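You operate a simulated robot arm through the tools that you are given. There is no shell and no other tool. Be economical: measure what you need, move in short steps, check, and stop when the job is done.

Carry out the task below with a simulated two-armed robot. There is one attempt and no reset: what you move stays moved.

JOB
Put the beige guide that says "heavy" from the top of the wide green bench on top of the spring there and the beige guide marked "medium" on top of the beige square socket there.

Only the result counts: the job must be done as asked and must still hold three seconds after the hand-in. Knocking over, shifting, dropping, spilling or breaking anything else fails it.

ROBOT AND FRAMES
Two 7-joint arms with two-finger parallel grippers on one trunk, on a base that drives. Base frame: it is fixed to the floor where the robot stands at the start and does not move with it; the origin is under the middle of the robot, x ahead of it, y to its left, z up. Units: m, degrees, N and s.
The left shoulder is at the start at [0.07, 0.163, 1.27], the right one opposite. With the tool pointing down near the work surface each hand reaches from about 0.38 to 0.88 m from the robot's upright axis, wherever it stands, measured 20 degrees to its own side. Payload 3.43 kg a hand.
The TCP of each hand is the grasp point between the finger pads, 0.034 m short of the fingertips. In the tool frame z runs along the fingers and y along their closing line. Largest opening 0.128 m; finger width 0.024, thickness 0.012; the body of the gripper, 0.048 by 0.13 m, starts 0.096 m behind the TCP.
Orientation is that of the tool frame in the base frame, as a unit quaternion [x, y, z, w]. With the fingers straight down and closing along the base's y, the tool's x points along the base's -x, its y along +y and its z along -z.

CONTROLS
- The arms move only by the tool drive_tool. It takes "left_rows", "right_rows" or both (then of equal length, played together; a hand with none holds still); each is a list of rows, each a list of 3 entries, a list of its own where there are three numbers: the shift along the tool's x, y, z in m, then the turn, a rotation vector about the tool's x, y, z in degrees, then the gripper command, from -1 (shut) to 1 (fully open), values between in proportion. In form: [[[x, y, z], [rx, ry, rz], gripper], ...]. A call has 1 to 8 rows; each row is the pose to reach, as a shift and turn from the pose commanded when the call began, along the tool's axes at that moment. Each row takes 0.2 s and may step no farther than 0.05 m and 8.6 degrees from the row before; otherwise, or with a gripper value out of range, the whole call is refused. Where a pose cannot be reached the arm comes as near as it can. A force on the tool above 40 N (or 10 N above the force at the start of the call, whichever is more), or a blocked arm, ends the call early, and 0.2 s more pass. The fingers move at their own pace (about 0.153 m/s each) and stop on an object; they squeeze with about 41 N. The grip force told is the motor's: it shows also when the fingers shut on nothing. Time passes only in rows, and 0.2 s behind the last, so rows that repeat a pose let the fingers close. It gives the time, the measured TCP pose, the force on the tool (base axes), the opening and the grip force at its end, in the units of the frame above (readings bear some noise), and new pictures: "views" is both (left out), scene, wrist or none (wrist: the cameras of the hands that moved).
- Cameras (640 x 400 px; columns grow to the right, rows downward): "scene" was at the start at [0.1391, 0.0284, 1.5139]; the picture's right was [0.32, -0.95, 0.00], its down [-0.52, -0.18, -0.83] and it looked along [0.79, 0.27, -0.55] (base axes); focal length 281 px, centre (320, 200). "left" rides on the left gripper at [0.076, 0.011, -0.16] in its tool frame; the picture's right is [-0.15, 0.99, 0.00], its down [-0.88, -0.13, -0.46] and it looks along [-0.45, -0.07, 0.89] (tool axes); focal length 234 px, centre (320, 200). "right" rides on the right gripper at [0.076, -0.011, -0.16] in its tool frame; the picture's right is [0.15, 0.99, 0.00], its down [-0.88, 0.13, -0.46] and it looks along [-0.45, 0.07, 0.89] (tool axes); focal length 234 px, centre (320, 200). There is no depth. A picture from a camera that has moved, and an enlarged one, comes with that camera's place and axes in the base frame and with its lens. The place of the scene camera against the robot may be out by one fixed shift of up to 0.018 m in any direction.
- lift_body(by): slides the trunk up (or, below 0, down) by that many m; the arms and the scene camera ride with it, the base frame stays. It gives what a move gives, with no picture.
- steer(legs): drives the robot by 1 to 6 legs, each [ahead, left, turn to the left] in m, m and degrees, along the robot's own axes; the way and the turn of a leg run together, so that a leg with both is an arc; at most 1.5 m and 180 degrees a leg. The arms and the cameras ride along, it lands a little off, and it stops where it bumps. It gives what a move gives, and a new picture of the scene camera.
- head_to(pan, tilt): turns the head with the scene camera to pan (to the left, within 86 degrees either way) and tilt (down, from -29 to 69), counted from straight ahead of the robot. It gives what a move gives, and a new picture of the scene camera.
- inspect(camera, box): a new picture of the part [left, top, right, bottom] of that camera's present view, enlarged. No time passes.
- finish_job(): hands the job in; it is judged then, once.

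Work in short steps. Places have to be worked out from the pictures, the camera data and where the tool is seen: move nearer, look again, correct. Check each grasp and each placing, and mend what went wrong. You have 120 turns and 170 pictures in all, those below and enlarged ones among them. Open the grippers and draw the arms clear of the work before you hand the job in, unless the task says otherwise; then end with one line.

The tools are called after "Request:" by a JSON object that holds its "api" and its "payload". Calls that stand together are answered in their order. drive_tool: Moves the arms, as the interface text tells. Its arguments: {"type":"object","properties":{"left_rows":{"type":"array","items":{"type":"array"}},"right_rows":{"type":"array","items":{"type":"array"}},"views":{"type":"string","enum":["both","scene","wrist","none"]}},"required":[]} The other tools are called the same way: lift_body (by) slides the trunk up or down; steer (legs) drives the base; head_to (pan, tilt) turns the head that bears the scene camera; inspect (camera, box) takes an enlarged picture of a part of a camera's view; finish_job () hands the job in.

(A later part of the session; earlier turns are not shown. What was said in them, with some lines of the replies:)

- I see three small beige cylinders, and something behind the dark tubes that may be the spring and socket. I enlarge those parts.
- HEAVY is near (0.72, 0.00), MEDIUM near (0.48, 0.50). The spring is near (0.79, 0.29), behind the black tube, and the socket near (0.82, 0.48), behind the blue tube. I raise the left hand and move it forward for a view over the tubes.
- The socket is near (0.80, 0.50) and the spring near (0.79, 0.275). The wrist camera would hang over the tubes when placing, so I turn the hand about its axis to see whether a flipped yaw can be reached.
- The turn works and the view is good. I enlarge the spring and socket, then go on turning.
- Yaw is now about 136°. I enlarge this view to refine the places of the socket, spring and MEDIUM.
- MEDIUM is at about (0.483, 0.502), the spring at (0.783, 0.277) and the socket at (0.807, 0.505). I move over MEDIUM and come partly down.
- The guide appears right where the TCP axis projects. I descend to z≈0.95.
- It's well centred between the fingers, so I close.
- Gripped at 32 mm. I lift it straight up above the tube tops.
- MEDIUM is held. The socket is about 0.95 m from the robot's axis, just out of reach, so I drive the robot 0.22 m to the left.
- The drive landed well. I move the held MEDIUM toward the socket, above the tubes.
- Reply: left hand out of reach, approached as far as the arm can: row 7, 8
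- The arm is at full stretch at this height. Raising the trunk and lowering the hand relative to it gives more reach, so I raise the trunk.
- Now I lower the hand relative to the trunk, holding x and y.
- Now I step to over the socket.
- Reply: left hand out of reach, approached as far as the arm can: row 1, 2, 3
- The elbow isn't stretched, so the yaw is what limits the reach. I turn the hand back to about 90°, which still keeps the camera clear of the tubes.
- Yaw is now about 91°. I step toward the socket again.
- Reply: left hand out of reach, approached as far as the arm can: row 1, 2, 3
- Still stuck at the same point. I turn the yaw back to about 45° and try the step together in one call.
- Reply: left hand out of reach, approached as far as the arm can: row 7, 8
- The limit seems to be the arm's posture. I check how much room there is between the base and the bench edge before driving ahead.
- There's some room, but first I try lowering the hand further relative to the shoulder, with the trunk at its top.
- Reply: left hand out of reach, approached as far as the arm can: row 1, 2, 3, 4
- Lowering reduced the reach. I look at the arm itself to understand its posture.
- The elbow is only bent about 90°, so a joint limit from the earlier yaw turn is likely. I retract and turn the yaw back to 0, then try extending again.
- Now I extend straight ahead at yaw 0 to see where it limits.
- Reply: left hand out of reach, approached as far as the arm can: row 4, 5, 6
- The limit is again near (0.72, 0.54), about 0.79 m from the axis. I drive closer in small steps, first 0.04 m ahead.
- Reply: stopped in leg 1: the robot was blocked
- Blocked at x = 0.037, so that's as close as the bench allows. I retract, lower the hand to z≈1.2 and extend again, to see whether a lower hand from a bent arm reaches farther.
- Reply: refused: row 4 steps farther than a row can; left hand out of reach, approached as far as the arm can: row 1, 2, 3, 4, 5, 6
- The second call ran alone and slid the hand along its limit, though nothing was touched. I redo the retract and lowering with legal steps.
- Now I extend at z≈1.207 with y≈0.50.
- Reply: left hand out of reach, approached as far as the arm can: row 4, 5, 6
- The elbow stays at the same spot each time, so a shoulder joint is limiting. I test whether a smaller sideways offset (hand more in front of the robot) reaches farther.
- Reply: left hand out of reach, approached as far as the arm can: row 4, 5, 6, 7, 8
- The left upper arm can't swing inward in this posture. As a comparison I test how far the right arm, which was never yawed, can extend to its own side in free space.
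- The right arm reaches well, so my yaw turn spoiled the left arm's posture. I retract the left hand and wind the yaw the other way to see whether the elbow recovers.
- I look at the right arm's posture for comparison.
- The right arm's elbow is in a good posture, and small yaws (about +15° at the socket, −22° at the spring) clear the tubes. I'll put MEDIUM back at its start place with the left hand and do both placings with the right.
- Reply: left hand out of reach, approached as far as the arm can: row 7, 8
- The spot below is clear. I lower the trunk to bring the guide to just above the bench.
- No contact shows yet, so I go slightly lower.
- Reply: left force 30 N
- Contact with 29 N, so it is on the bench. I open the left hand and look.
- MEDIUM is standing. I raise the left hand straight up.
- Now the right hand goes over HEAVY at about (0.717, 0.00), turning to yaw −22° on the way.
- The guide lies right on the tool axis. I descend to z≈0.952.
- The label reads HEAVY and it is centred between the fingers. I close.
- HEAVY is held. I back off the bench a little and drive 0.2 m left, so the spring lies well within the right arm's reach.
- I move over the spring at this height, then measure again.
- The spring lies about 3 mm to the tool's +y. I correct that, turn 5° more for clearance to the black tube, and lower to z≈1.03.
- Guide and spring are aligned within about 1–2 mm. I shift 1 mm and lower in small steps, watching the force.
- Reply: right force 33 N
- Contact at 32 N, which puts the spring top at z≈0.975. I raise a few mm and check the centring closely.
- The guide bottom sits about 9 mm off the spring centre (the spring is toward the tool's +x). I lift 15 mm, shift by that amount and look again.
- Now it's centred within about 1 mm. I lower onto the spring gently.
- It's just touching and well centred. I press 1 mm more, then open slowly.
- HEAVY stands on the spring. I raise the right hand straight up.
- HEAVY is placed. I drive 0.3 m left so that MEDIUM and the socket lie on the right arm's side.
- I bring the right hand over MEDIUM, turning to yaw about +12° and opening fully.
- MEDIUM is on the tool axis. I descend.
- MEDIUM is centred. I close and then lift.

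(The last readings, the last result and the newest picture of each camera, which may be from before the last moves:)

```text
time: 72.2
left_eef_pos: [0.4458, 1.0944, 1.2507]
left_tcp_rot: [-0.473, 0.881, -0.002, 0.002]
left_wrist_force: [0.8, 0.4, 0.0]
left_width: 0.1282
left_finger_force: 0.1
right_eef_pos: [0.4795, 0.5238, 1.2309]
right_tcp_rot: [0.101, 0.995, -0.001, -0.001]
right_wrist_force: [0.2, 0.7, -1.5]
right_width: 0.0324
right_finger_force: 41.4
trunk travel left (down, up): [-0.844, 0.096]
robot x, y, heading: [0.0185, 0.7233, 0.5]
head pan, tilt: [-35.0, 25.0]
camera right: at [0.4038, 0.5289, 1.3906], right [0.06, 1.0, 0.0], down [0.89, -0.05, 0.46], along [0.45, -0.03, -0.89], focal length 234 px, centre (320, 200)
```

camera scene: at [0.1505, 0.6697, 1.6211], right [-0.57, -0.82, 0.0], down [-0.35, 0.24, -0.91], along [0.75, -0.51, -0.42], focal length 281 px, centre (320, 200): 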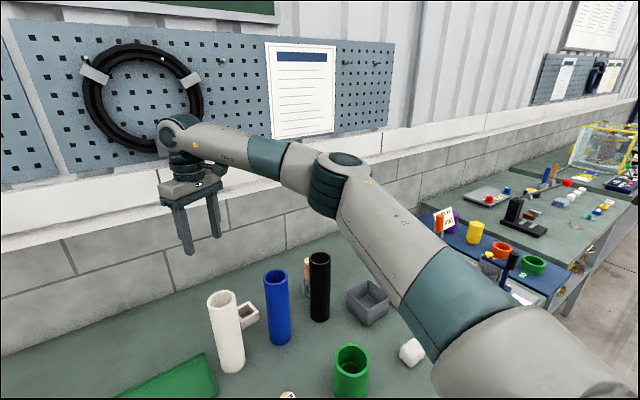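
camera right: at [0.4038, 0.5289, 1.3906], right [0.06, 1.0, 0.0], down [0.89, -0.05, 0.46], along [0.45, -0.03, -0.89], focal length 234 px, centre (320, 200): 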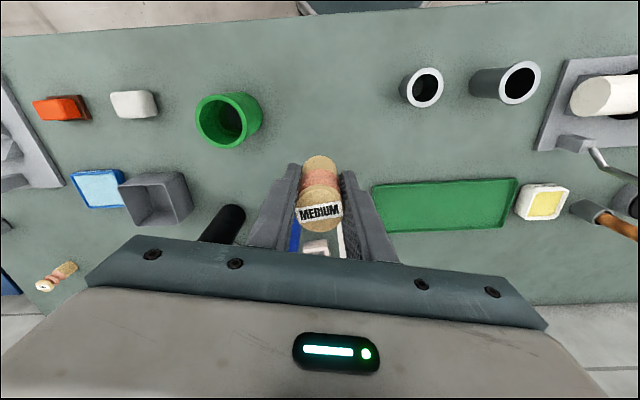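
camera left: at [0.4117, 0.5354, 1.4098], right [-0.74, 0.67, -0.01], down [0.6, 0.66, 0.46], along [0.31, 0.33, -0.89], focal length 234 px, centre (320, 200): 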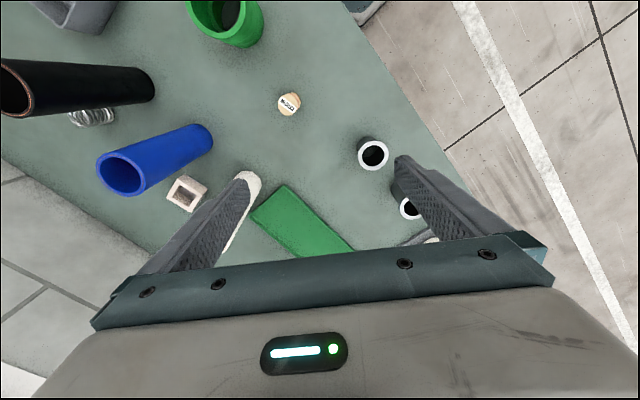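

MEDIUM is held. I move over the socket at this height.

Request:
{"api": "drive_tool", "payload": {"right_rows": [[[-0.04, 0.005, 0], [0, 0, 0], -1], [[-0.08, 0.011, 0], [0, 0, 0], -1], [[-0.12, 0.016, 0], [0, 0, 0], -1], [[-0.16, 0.022, 0], [0, 0, 0], -1], [[-0.2, 0.027, 0], [0, 0, 0], -1], [[-0.24, 0.033, 0], [0, 0, 0], -1], [[-0.28, 0.038, 0], [0, 0, 0], -1], [[-0.321, 0.043, 0], [0, 0, 0], -1]], "views": "both"}}

Request:
{"api": "inspect", "payload": {"camera": "right", "box": [230, 50, 410, 230]}}

```text
time: 74.0
left_eef_pos: [0.4482, 1.0952, 1.2488]
left_tcp_rot: [-0.473, 0.881, -0.002, 0.001]
left_wrist_force: [-0.2, -0.3, -0.3]
left_width: 0.1281
left_finger_force: 0.1
right_eef_pos: [0.8031, 0.5045, 1.2305]
right_tcp_rot: [0.101, 0.995, -0.001, 0.0]
right_wrist_force: [-0.2, -0.7, -0.6]
right_width: 0.0324
right_finger_force: 40.8
trunk travel left (down, up): [-0.844, 0.096]
robot x, y, heading: [0.0156, 0.7282, 0.5]
head pan, tilt: [-35.0, 25.0]
camera scene: at [0.152, 0.6739, 1.621], right [-0.57, -0.82, 0.0], down [-0.35, 0.24, -0.91], along [0.75, -0.51, -0.42], focal length 281 px, centre (320, 200)
camera right: at [0.7271, 0.5082, 1.3893], right [0.05, 1.0, 0.0], down [0.89, -0.05, 0.46], along [0.45, -0.03, -0.89], focal length 234 px, centre (320, 200)
```

scene: 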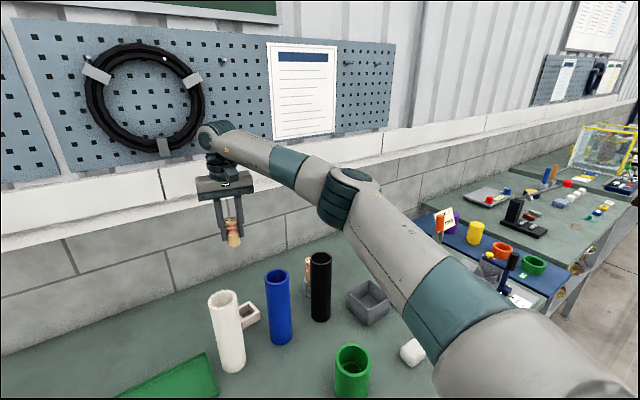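
right: 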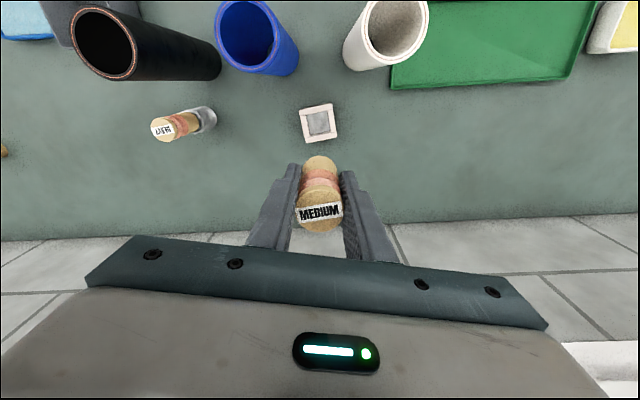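

```text
2.22 times, centred on (320, 140) of right
camera zoom: at [0.7271, 0.5082, 1.3893], right [0.05, 1.0, 0.0], down [0.89, -0.05, 0.46], along [0.45, -0.03, -0.89], focal length 520 px, centre (320, 333)
```

zoom: 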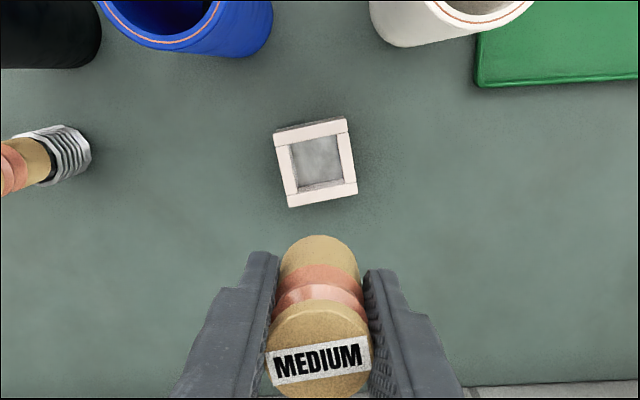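

The socket's hole (about 42 mm) is wider than the guide (32.5 mm), so the guide goes into it. I correct by about 4 mm and lower to z≈1.05 for a closer look.

Request:
{"api": "drive_tool", "payload": {"right_rows": [[[0.004, -0.001, 0.02], [0, 0, 0], -1], [[0.004, -0.001, 0.06], [0, 0, 0], -1], [[0.004, -0.001, 0.1], [0, 0, 0], -1], [[0.004, -0.001, 0.14], [0, 0, 0], -1], [[0.004, -0.001, 0.17], [0, 0, 0], -1], [[0.004, -0.001, 0.18], [0, 0, 0], -1]], "views": "scene"}}

Request:
{"api": "inspect", "payload": {"camera": "right", "box": [230, 70, 410, 230]}}

```text
time: 75.4
left_eef_pos: [0.4482, 1.0941, 1.2506]
left_tcp_rot: [-0.473, 0.881, -0.001, 0.002]
left_wrist_force: [0.6, 0.1, 0.6]
left_width: 0.1279
left_finger_force: 0.1
right_eef_pos: [0.798, 0.5018, 1.0488]
right_tcp_rot: [0.101, 0.995, 0.001, 0.0]
right_wrist_force: [-0.2, -0.1, -1.0]
right_width: 0.0325
right_finger_force: 41.6
trunk travel left (down, up): [-0.844, 0.096]
robot x, y, heading: [0.0165, 0.7288, 0.5]
head pan, tilt: [-35.0, 25.0]
camera scene: at [0.1505, 0.6722, 1.6212], right [-0.57, -0.82, 0.0], down [-0.35, 0.24, -0.91], along [0.75, -0.51, -0.42], focal length 281 px, centre (320, 200)
```

scene: 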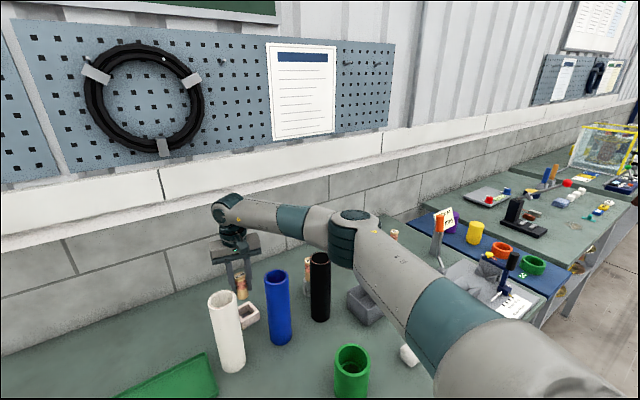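

```text
2.50 times, centred on (320, 150) of right
camera zoom: at [0.7215, 0.506, 1.2077], right [0.06, 1.0, 0.0], down [0.89, -0.05, 0.46], along [0.45, -0.03, -0.89], focal length 585 px, centre (320, 325)
```

zoom: 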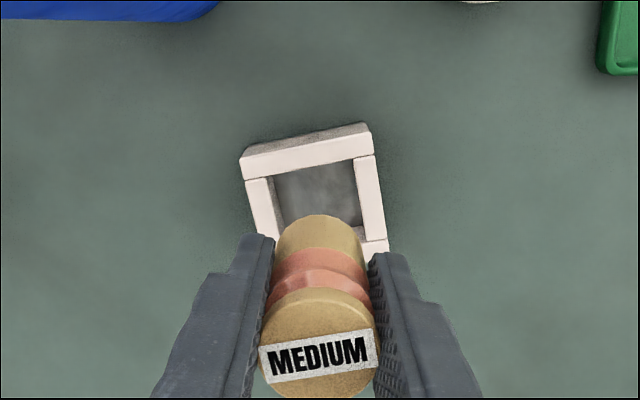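

The rim is at about z = 0.941 and the hole about 37 mm, so clearance is about 2 mm a side. I shift by (+5, −2.5) mm and go lower for another look.

Request:
{"api": "drive_tool", "payload": {"right_rows": [[[0.005, -0.0025, 0], [0, 0, 0], -1], [[0.005, -0.0025, 0.02], [0, 0, 0], -1], [[0.005, -0.0025, 0.04], [0, 0, 0], -1], [[0.005, -0.0025, 0.047], [0, 0, 0], -1]], "views": "none"}}

Request:
{"api": "inspect", "payload": {"camera": "right", "box": [250, 110, 390, 230]}}

```text
time: 76.4
left_eef_pos: [0.4472, 1.0933, 1.2518]
left_tcp_rot: [-0.473, 0.881, -0.002, 0.002]
left_wrist_force: [0.5, -0.7, 0.5]
left_width: 0.128
left_finger_force: 0.1
right_eef_pos: [0.7927, 0.4999, 1.0041]
right_tcp_rot: [0.101, 0.995, 0.0, -0.001]
right_wrist_force: [0.1, 0.0, -1.8]
right_width: 0.0325
right_finger_force: 40.8
trunk travel left (down, up): [-0.844, 0.096]
robot x, y, heading: [0.0216, 0.7268, 0.7]
head pan, tilt: [-35.0, 25.0]
```

```text
3.33 times, centred on (320, 170) of right
camera zoom: at [0.7164, 0.5043, 1.1633], right [0.06, 1.0, 0.0], down [0.89, -0.05, 0.46], along [0.45, -0.03, -0.89], focal length 781 px, centre (320, 300)
```

zoom: 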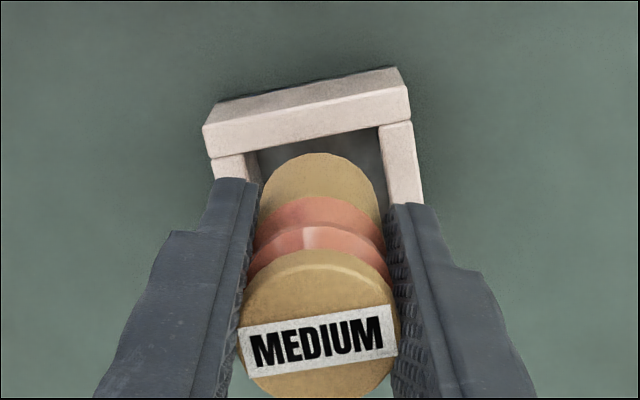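

The guide is slightly too far toward the tubes. I shift by (−3, +1) mm and lower 6 mm, then look once more.

Request:
{"api": "drive_tool", "payload": {"right_rows": [[[-0.003, 0.0012, 0], [0, 0, 0], -1], [[-0.003, 0.0012, 0.006], [0, 0, 0], -1], [[-0.003, 0.0012, 0.006], [0, 0, 0], -1]], "views": "none"}}

Request:
{"api": "inspect", "payload": {"camera": "right", "box": [260, 110, 380, 210]}}

```text
time: 77.2
left_eef_pos: [0.4483, 1.0934, 1.2508]
left_tcp_rot: [-0.474, 0.881, -0.002, 0.002]
left_wrist_force: [0.8, 0.5, -0.7]
left_width: 0.1277
left_finger_force: 0.1
right_eef_pos: [0.796, 0.5007, 0.9987]
right_tcp_rot: [0.101, 0.995, -0.001, 0.0]
right_wrist_force: [0.0, 1.1, -1.1]
right_width: 0.0324
right_finger_force: 40.8
trunk travel left (down, up): [-0.844, 0.096]
robot x, y, heading: [0.0231, 0.7236, 0.9]
head pan, tilt: [-35.0, 25.0]
```

```text
4.00 times, centred on (320, 160) of right
camera zoom: at [0.7197, 0.5053, 1.1572], right [0.06, 1.0, 0.0], down [0.89, -0.05, 0.46], along [0.45, -0.03, -0.89], focal length 937 px, centre (320, 360)
```

zoom: 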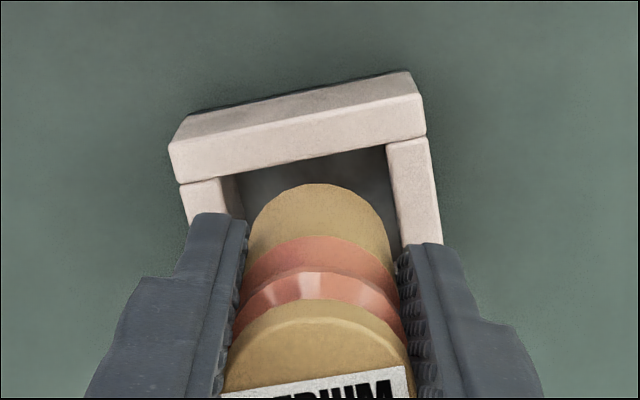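

Centred in the hole now. I lower the guide into the socket in small steps, stopping with the fingertips just above the rim.

Request:
{"api": "drive_tool", "payload": {"right_rows": [[[0.0005, 0, 0.004], [0, 0, 0], -1], [[0.0005, 0, 0.008], [0, 0, 0], -1], [[0.0005, 0, 0.012], [0, 0, 0], -1], [[0.0005, 0, 0.015], [0, 0, 0], -1]], "views": "none"}}

Request:
{"api": "inspect", "payload": {"camera": "right", "box": [260, 110, 380, 210]}}

```text
time: 78.2
left_eef_pos: [0.4485, 1.0936, 1.2511]
left_tcp_rot: [-0.473, 0.881, -0.001, 0.002]
left_wrist_force: [0.7, -1.0, -0.6]
left_width: 0.1281
left_finger_force: 0.0
right_eef_pos: [0.7953, 0.5004, 0.9821]
right_tcp_rot: [0.101, 0.995, 0.0, 0.0]
right_wrist_force: [0.0, 0.4, -1.5]
right_width: 0.0324
right_finger_force: 40.5
trunk travel left (down, up): [-0.844, 0.096]
robot x, y, heading: [0.0181, 0.7259, 0.5]
head pan, tilt: [-35.0, 25.0]
```

```text
4.00 times, centred on (320, 160) of right
camera zoom: at [0.7193, 0.5048, 1.1418], right [0.06, 1.0, 0.0], down [0.89, -0.05, 0.46], along [0.45, -0.03, -0.89], focal length 937 px, centre (320, 360)
```

zoom: 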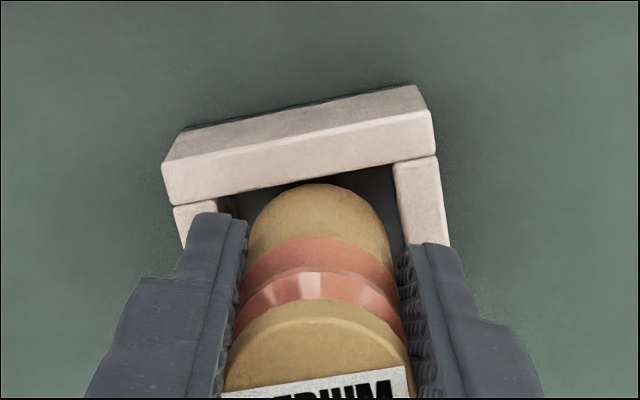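

The guide is inside the hole with no contact force. I lower a few more mm.

Request:
{"api": "drive_tool", "payload": {"right_rows": [[[0, 0, 0.002], [0, 0, 0], -1], [[0, 0, 0.004], [0, 0, 0], -1]], "views": "none"}}

Request:
{"api": "inspect", "payload": {"camera": "right", "box": [260, 110, 380, 210]}}

```text
time: 78.8
left_eef_pos: [0.4474, 1.0943, 1.2503]
left_tcp_rot: [-0.473, 0.881, -0.002, 0.001]
left_wrist_force: [1.4, -0.2, 0.2]
left_width: 0.1281
left_finger_force: 0.1
right_eef_pos: [0.7954, 0.5005, 0.9785]
right_tcp_rot: [0.101, 0.995, 0.0, 0.0]
right_wrist_force: [-0.4, -0.2, -0.9]
right_width: 0.0322
right_finger_force: 40.8
trunk travel left (down, up): [-0.844, 0.096]
robot x, y, heading: [0.0203, 0.7237, 0.7]
head pan, tilt: [-35.0, 25.0]
```

```text
4.00 times, centred on (320, 160) of right
camera zoom: at [0.7191, 0.5049, 1.1372], right [0.06, 1.0, 0.0], down [0.89, -0.05, 0.46], along [0.45, -0.03, -0.89], focal length 937 px, centre (320, 360)
```

zoom: 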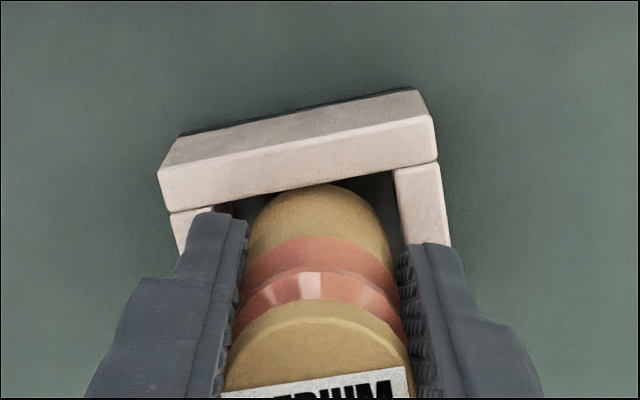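

No contact yet, and the fingertips are about 2 mm above the rim. I open so that the guide settles on the socket floor.

Request:
{"api": "drive_tool", "payload": {"right_rows": [[[0, 0, 0.0005], [0, 0, 0], -0.45], [[0, 0, 0.0005], [0, 0, 0], -0.3], [[0, 0, 0.0005], [0, 0, 0], 0], [[0, 0, 0.0005], [0, 0, 0], 0]], "views": "wrist"}}

```text
time: 79.8
left_eef_pos: [0.4473, 1.0929, 1.2508]
left_tcp_rot: [-0.473, 0.881, -0.002, 0.003]
left_wrist_force: [0.1, -0.4, -0.5]
left_width: 0.128
left_finger_force: 0.1
right_eef_pos: [0.7948, 0.5008, 0.9797]
right_tcp_rot: [0.101, 0.995, -0.001, 0.0]
right_wrist_force: [1.0, 0.0, -0.4]
right_width: 0.0639
right_finger_force: 0.1
trunk travel left (down, up): [-0.844, 0.096]
robot x, y, heading: [0.015, 0.725, 0.6]
head pan, tilt: [-35.0, 25.0]
camera right: at [0.7188, 0.5056, 1.1374], right [0.06, 1.0, 0.0], down [0.89, -0.05, 0.46], along [0.45, -0.03, -0.89], focal length 234 px, centre (320, 200)
```

right: 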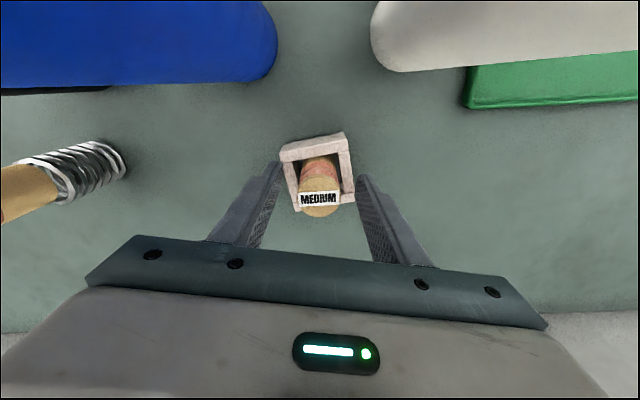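

MEDIUM has settled upright in the socket. I raise the hand straight up.

Request:
{"api": "drive_tool", "payload": {"right_rows": [[[0, 0, -0.03], [0, 0, 0], 0], [[0, 0, -0.07], [0, 0, 0], 0], [[0, 0, -0.11], [0, 0, 0], 0], [[0, 0, -0.15], [0, 0, 0], 0], [[0, 0, -0.19], [0, 0, 0], 0], [[0, 0, -0.23], [0, 0, 0], 0], [[0, 0, -0.26], [0, 0, 0], 0]], "views": "wrist"}}

Request:
{"api": "inspect", "payload": {"camera": "right", "box": [130, 60, 390, 220]}}

```text
time: 81.4
left_eef_pos: [0.4456, 1.0941, 1.2506]
left_tcp_rot: [-0.473, 0.881, -0.003, 0.002]
left_wrist_force: [0.1, 0.5, 0.1]
left_width: 0.1283
left_finger_force: 0.1
right_eef_pos: [0.7954, 0.503, 1.2399]
right_tcp_rot: [0.101, 0.995, 0.0, 0.0]
right_wrist_force: [0.3, 0.2, 0.9]
right_width: 0.0639
right_finger_force: 0.1
trunk travel left (down, up): [-0.844, 0.096]
robot x, y, heading: [0.0199, 0.7248, 0.5]
head pan, tilt: [-35.0, 25.0]
camera right: at [0.7186, 0.5075, 1.3992], right [0.06, 1.0, 0.0], down [0.89, -0.05, 0.46], along [0.45, -0.03, -0.89], focal length 234 px, centre (320, 200)
```

right: 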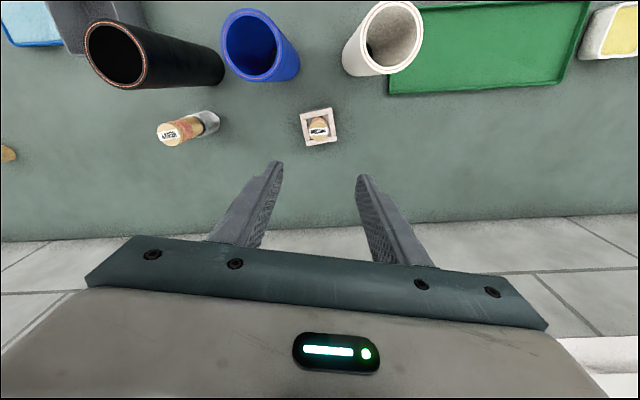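

```text
2.46 times, centred on (260, 140) of right
camera zoom: at [0.7186, 0.5075, 1.3992], right [0.06, 1.0, 0.0], down [0.89, -0.05, 0.46], along [0.45, -0.03, -0.89], focal length 576 px, centre (468, 348)
```

zoom: 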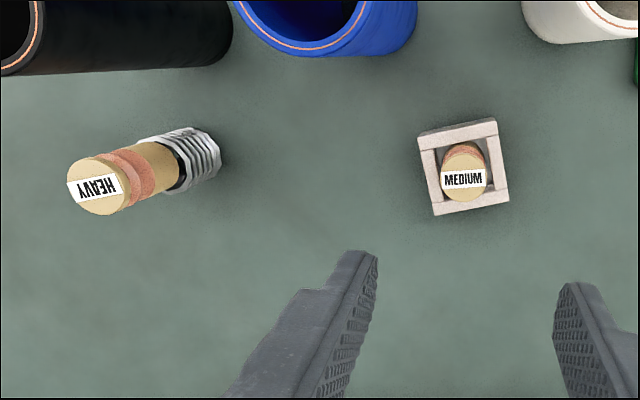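

Both guides stand where asked and the tubes are still up. I draw the right hand back, clear of the work, and open it.

Request:
{"api": "drive_tool", "payload": {"right_rows": [[[0.04, 0, -0.02], [0, 0, 0], 0.5], [[0.085, 0, -0.03], [0, 0, 0], 1], [[0.13, 0, -0.03], [0, 0, 0], 1], [[0.175, 0, -0.03], [0, 0, 0], 1], [[0.22, 0, -0.03], [0, 0, 0], 1], [[0.265, 0, -0.03], [0, 0, 0], 1], [[0.3, 0, -0.03], [0, 0, 0], 1]], "views": "none"}}

Request:
{"api": "head_to", "payload": {"pan": -15, "tilt": 40}}

```text
time: 83.0
left_eef_pos: [0.447, 1.0942, 1.2511]
left_tcp_rot: [-0.473, 0.881, -0.002, 0.002]
left_wrist_force: [0.1, 1.0, 0.3]
left_width: 0.1279
left_finger_force: 0.1
right_eef_pos: [0.5023, 0.5608, 1.2693]
right_tcp_rot: [0.1, 0.995, 0.0, 0.0]
right_wrist_force: [0.7, 0.2, -0.2]
right_width: 0.1283
right_finger_force: 0.0
trunk travel left (down, up): [-0.844, 0.096]
robot x, y, heading: [0.0196, 0.724, 0.5]
head pan, tilt: [-35.0, 25.0]
```

```text
time: 83.9
left_eef_pos: [0.4462, 1.0935, 1.2514]
left_tcp_rot: [-0.474, 0.881, -0.002, 0.002]
left_wrist_force: [0.2, -0.2, -0.3]
left_width: 0.1282
left_finger_force: 0.0
right_eef_pos: [0.5026, 0.5612, 1.2686]
right_tcp_rot: [0.101, 0.995, 0.001, 0.0]
right_wrist_force: [-1.2, 0.1, 0.2]
right_width: 0.1283
right_finger_force: 0.1
trunk travel left (down, up): [-0.844, 0.096]
robot x, y, heading: [0.0192, 0.7186, 0.6]
head pan, tilt: [-15.0, 40.0]
camera scene: at [0.1569, 0.7027, 1.5979], right [-0.25, -0.97, 0.0], down [-0.62, 0.16, -0.77], along [0.74, -0.19, -0.64], focal length 281 px, centre (320, 200)
```

scene: 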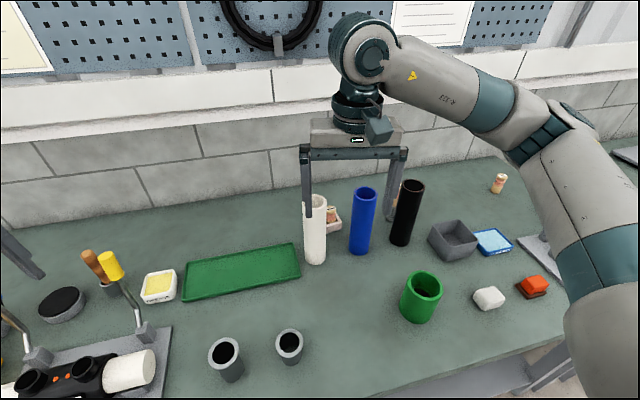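

Everything else looks as it was, both hands are open and the arms are clear of the work. I hand the job in.

Request:
{"api": "finish_job", "payload": {}}

```text
The job is handed in.
```

The "heavy" guide stands on top of the spring. The "medium" guide stands upright in the beige square socket: its hole is wider than the guide, so the guide sits inside it rather than on the rim.
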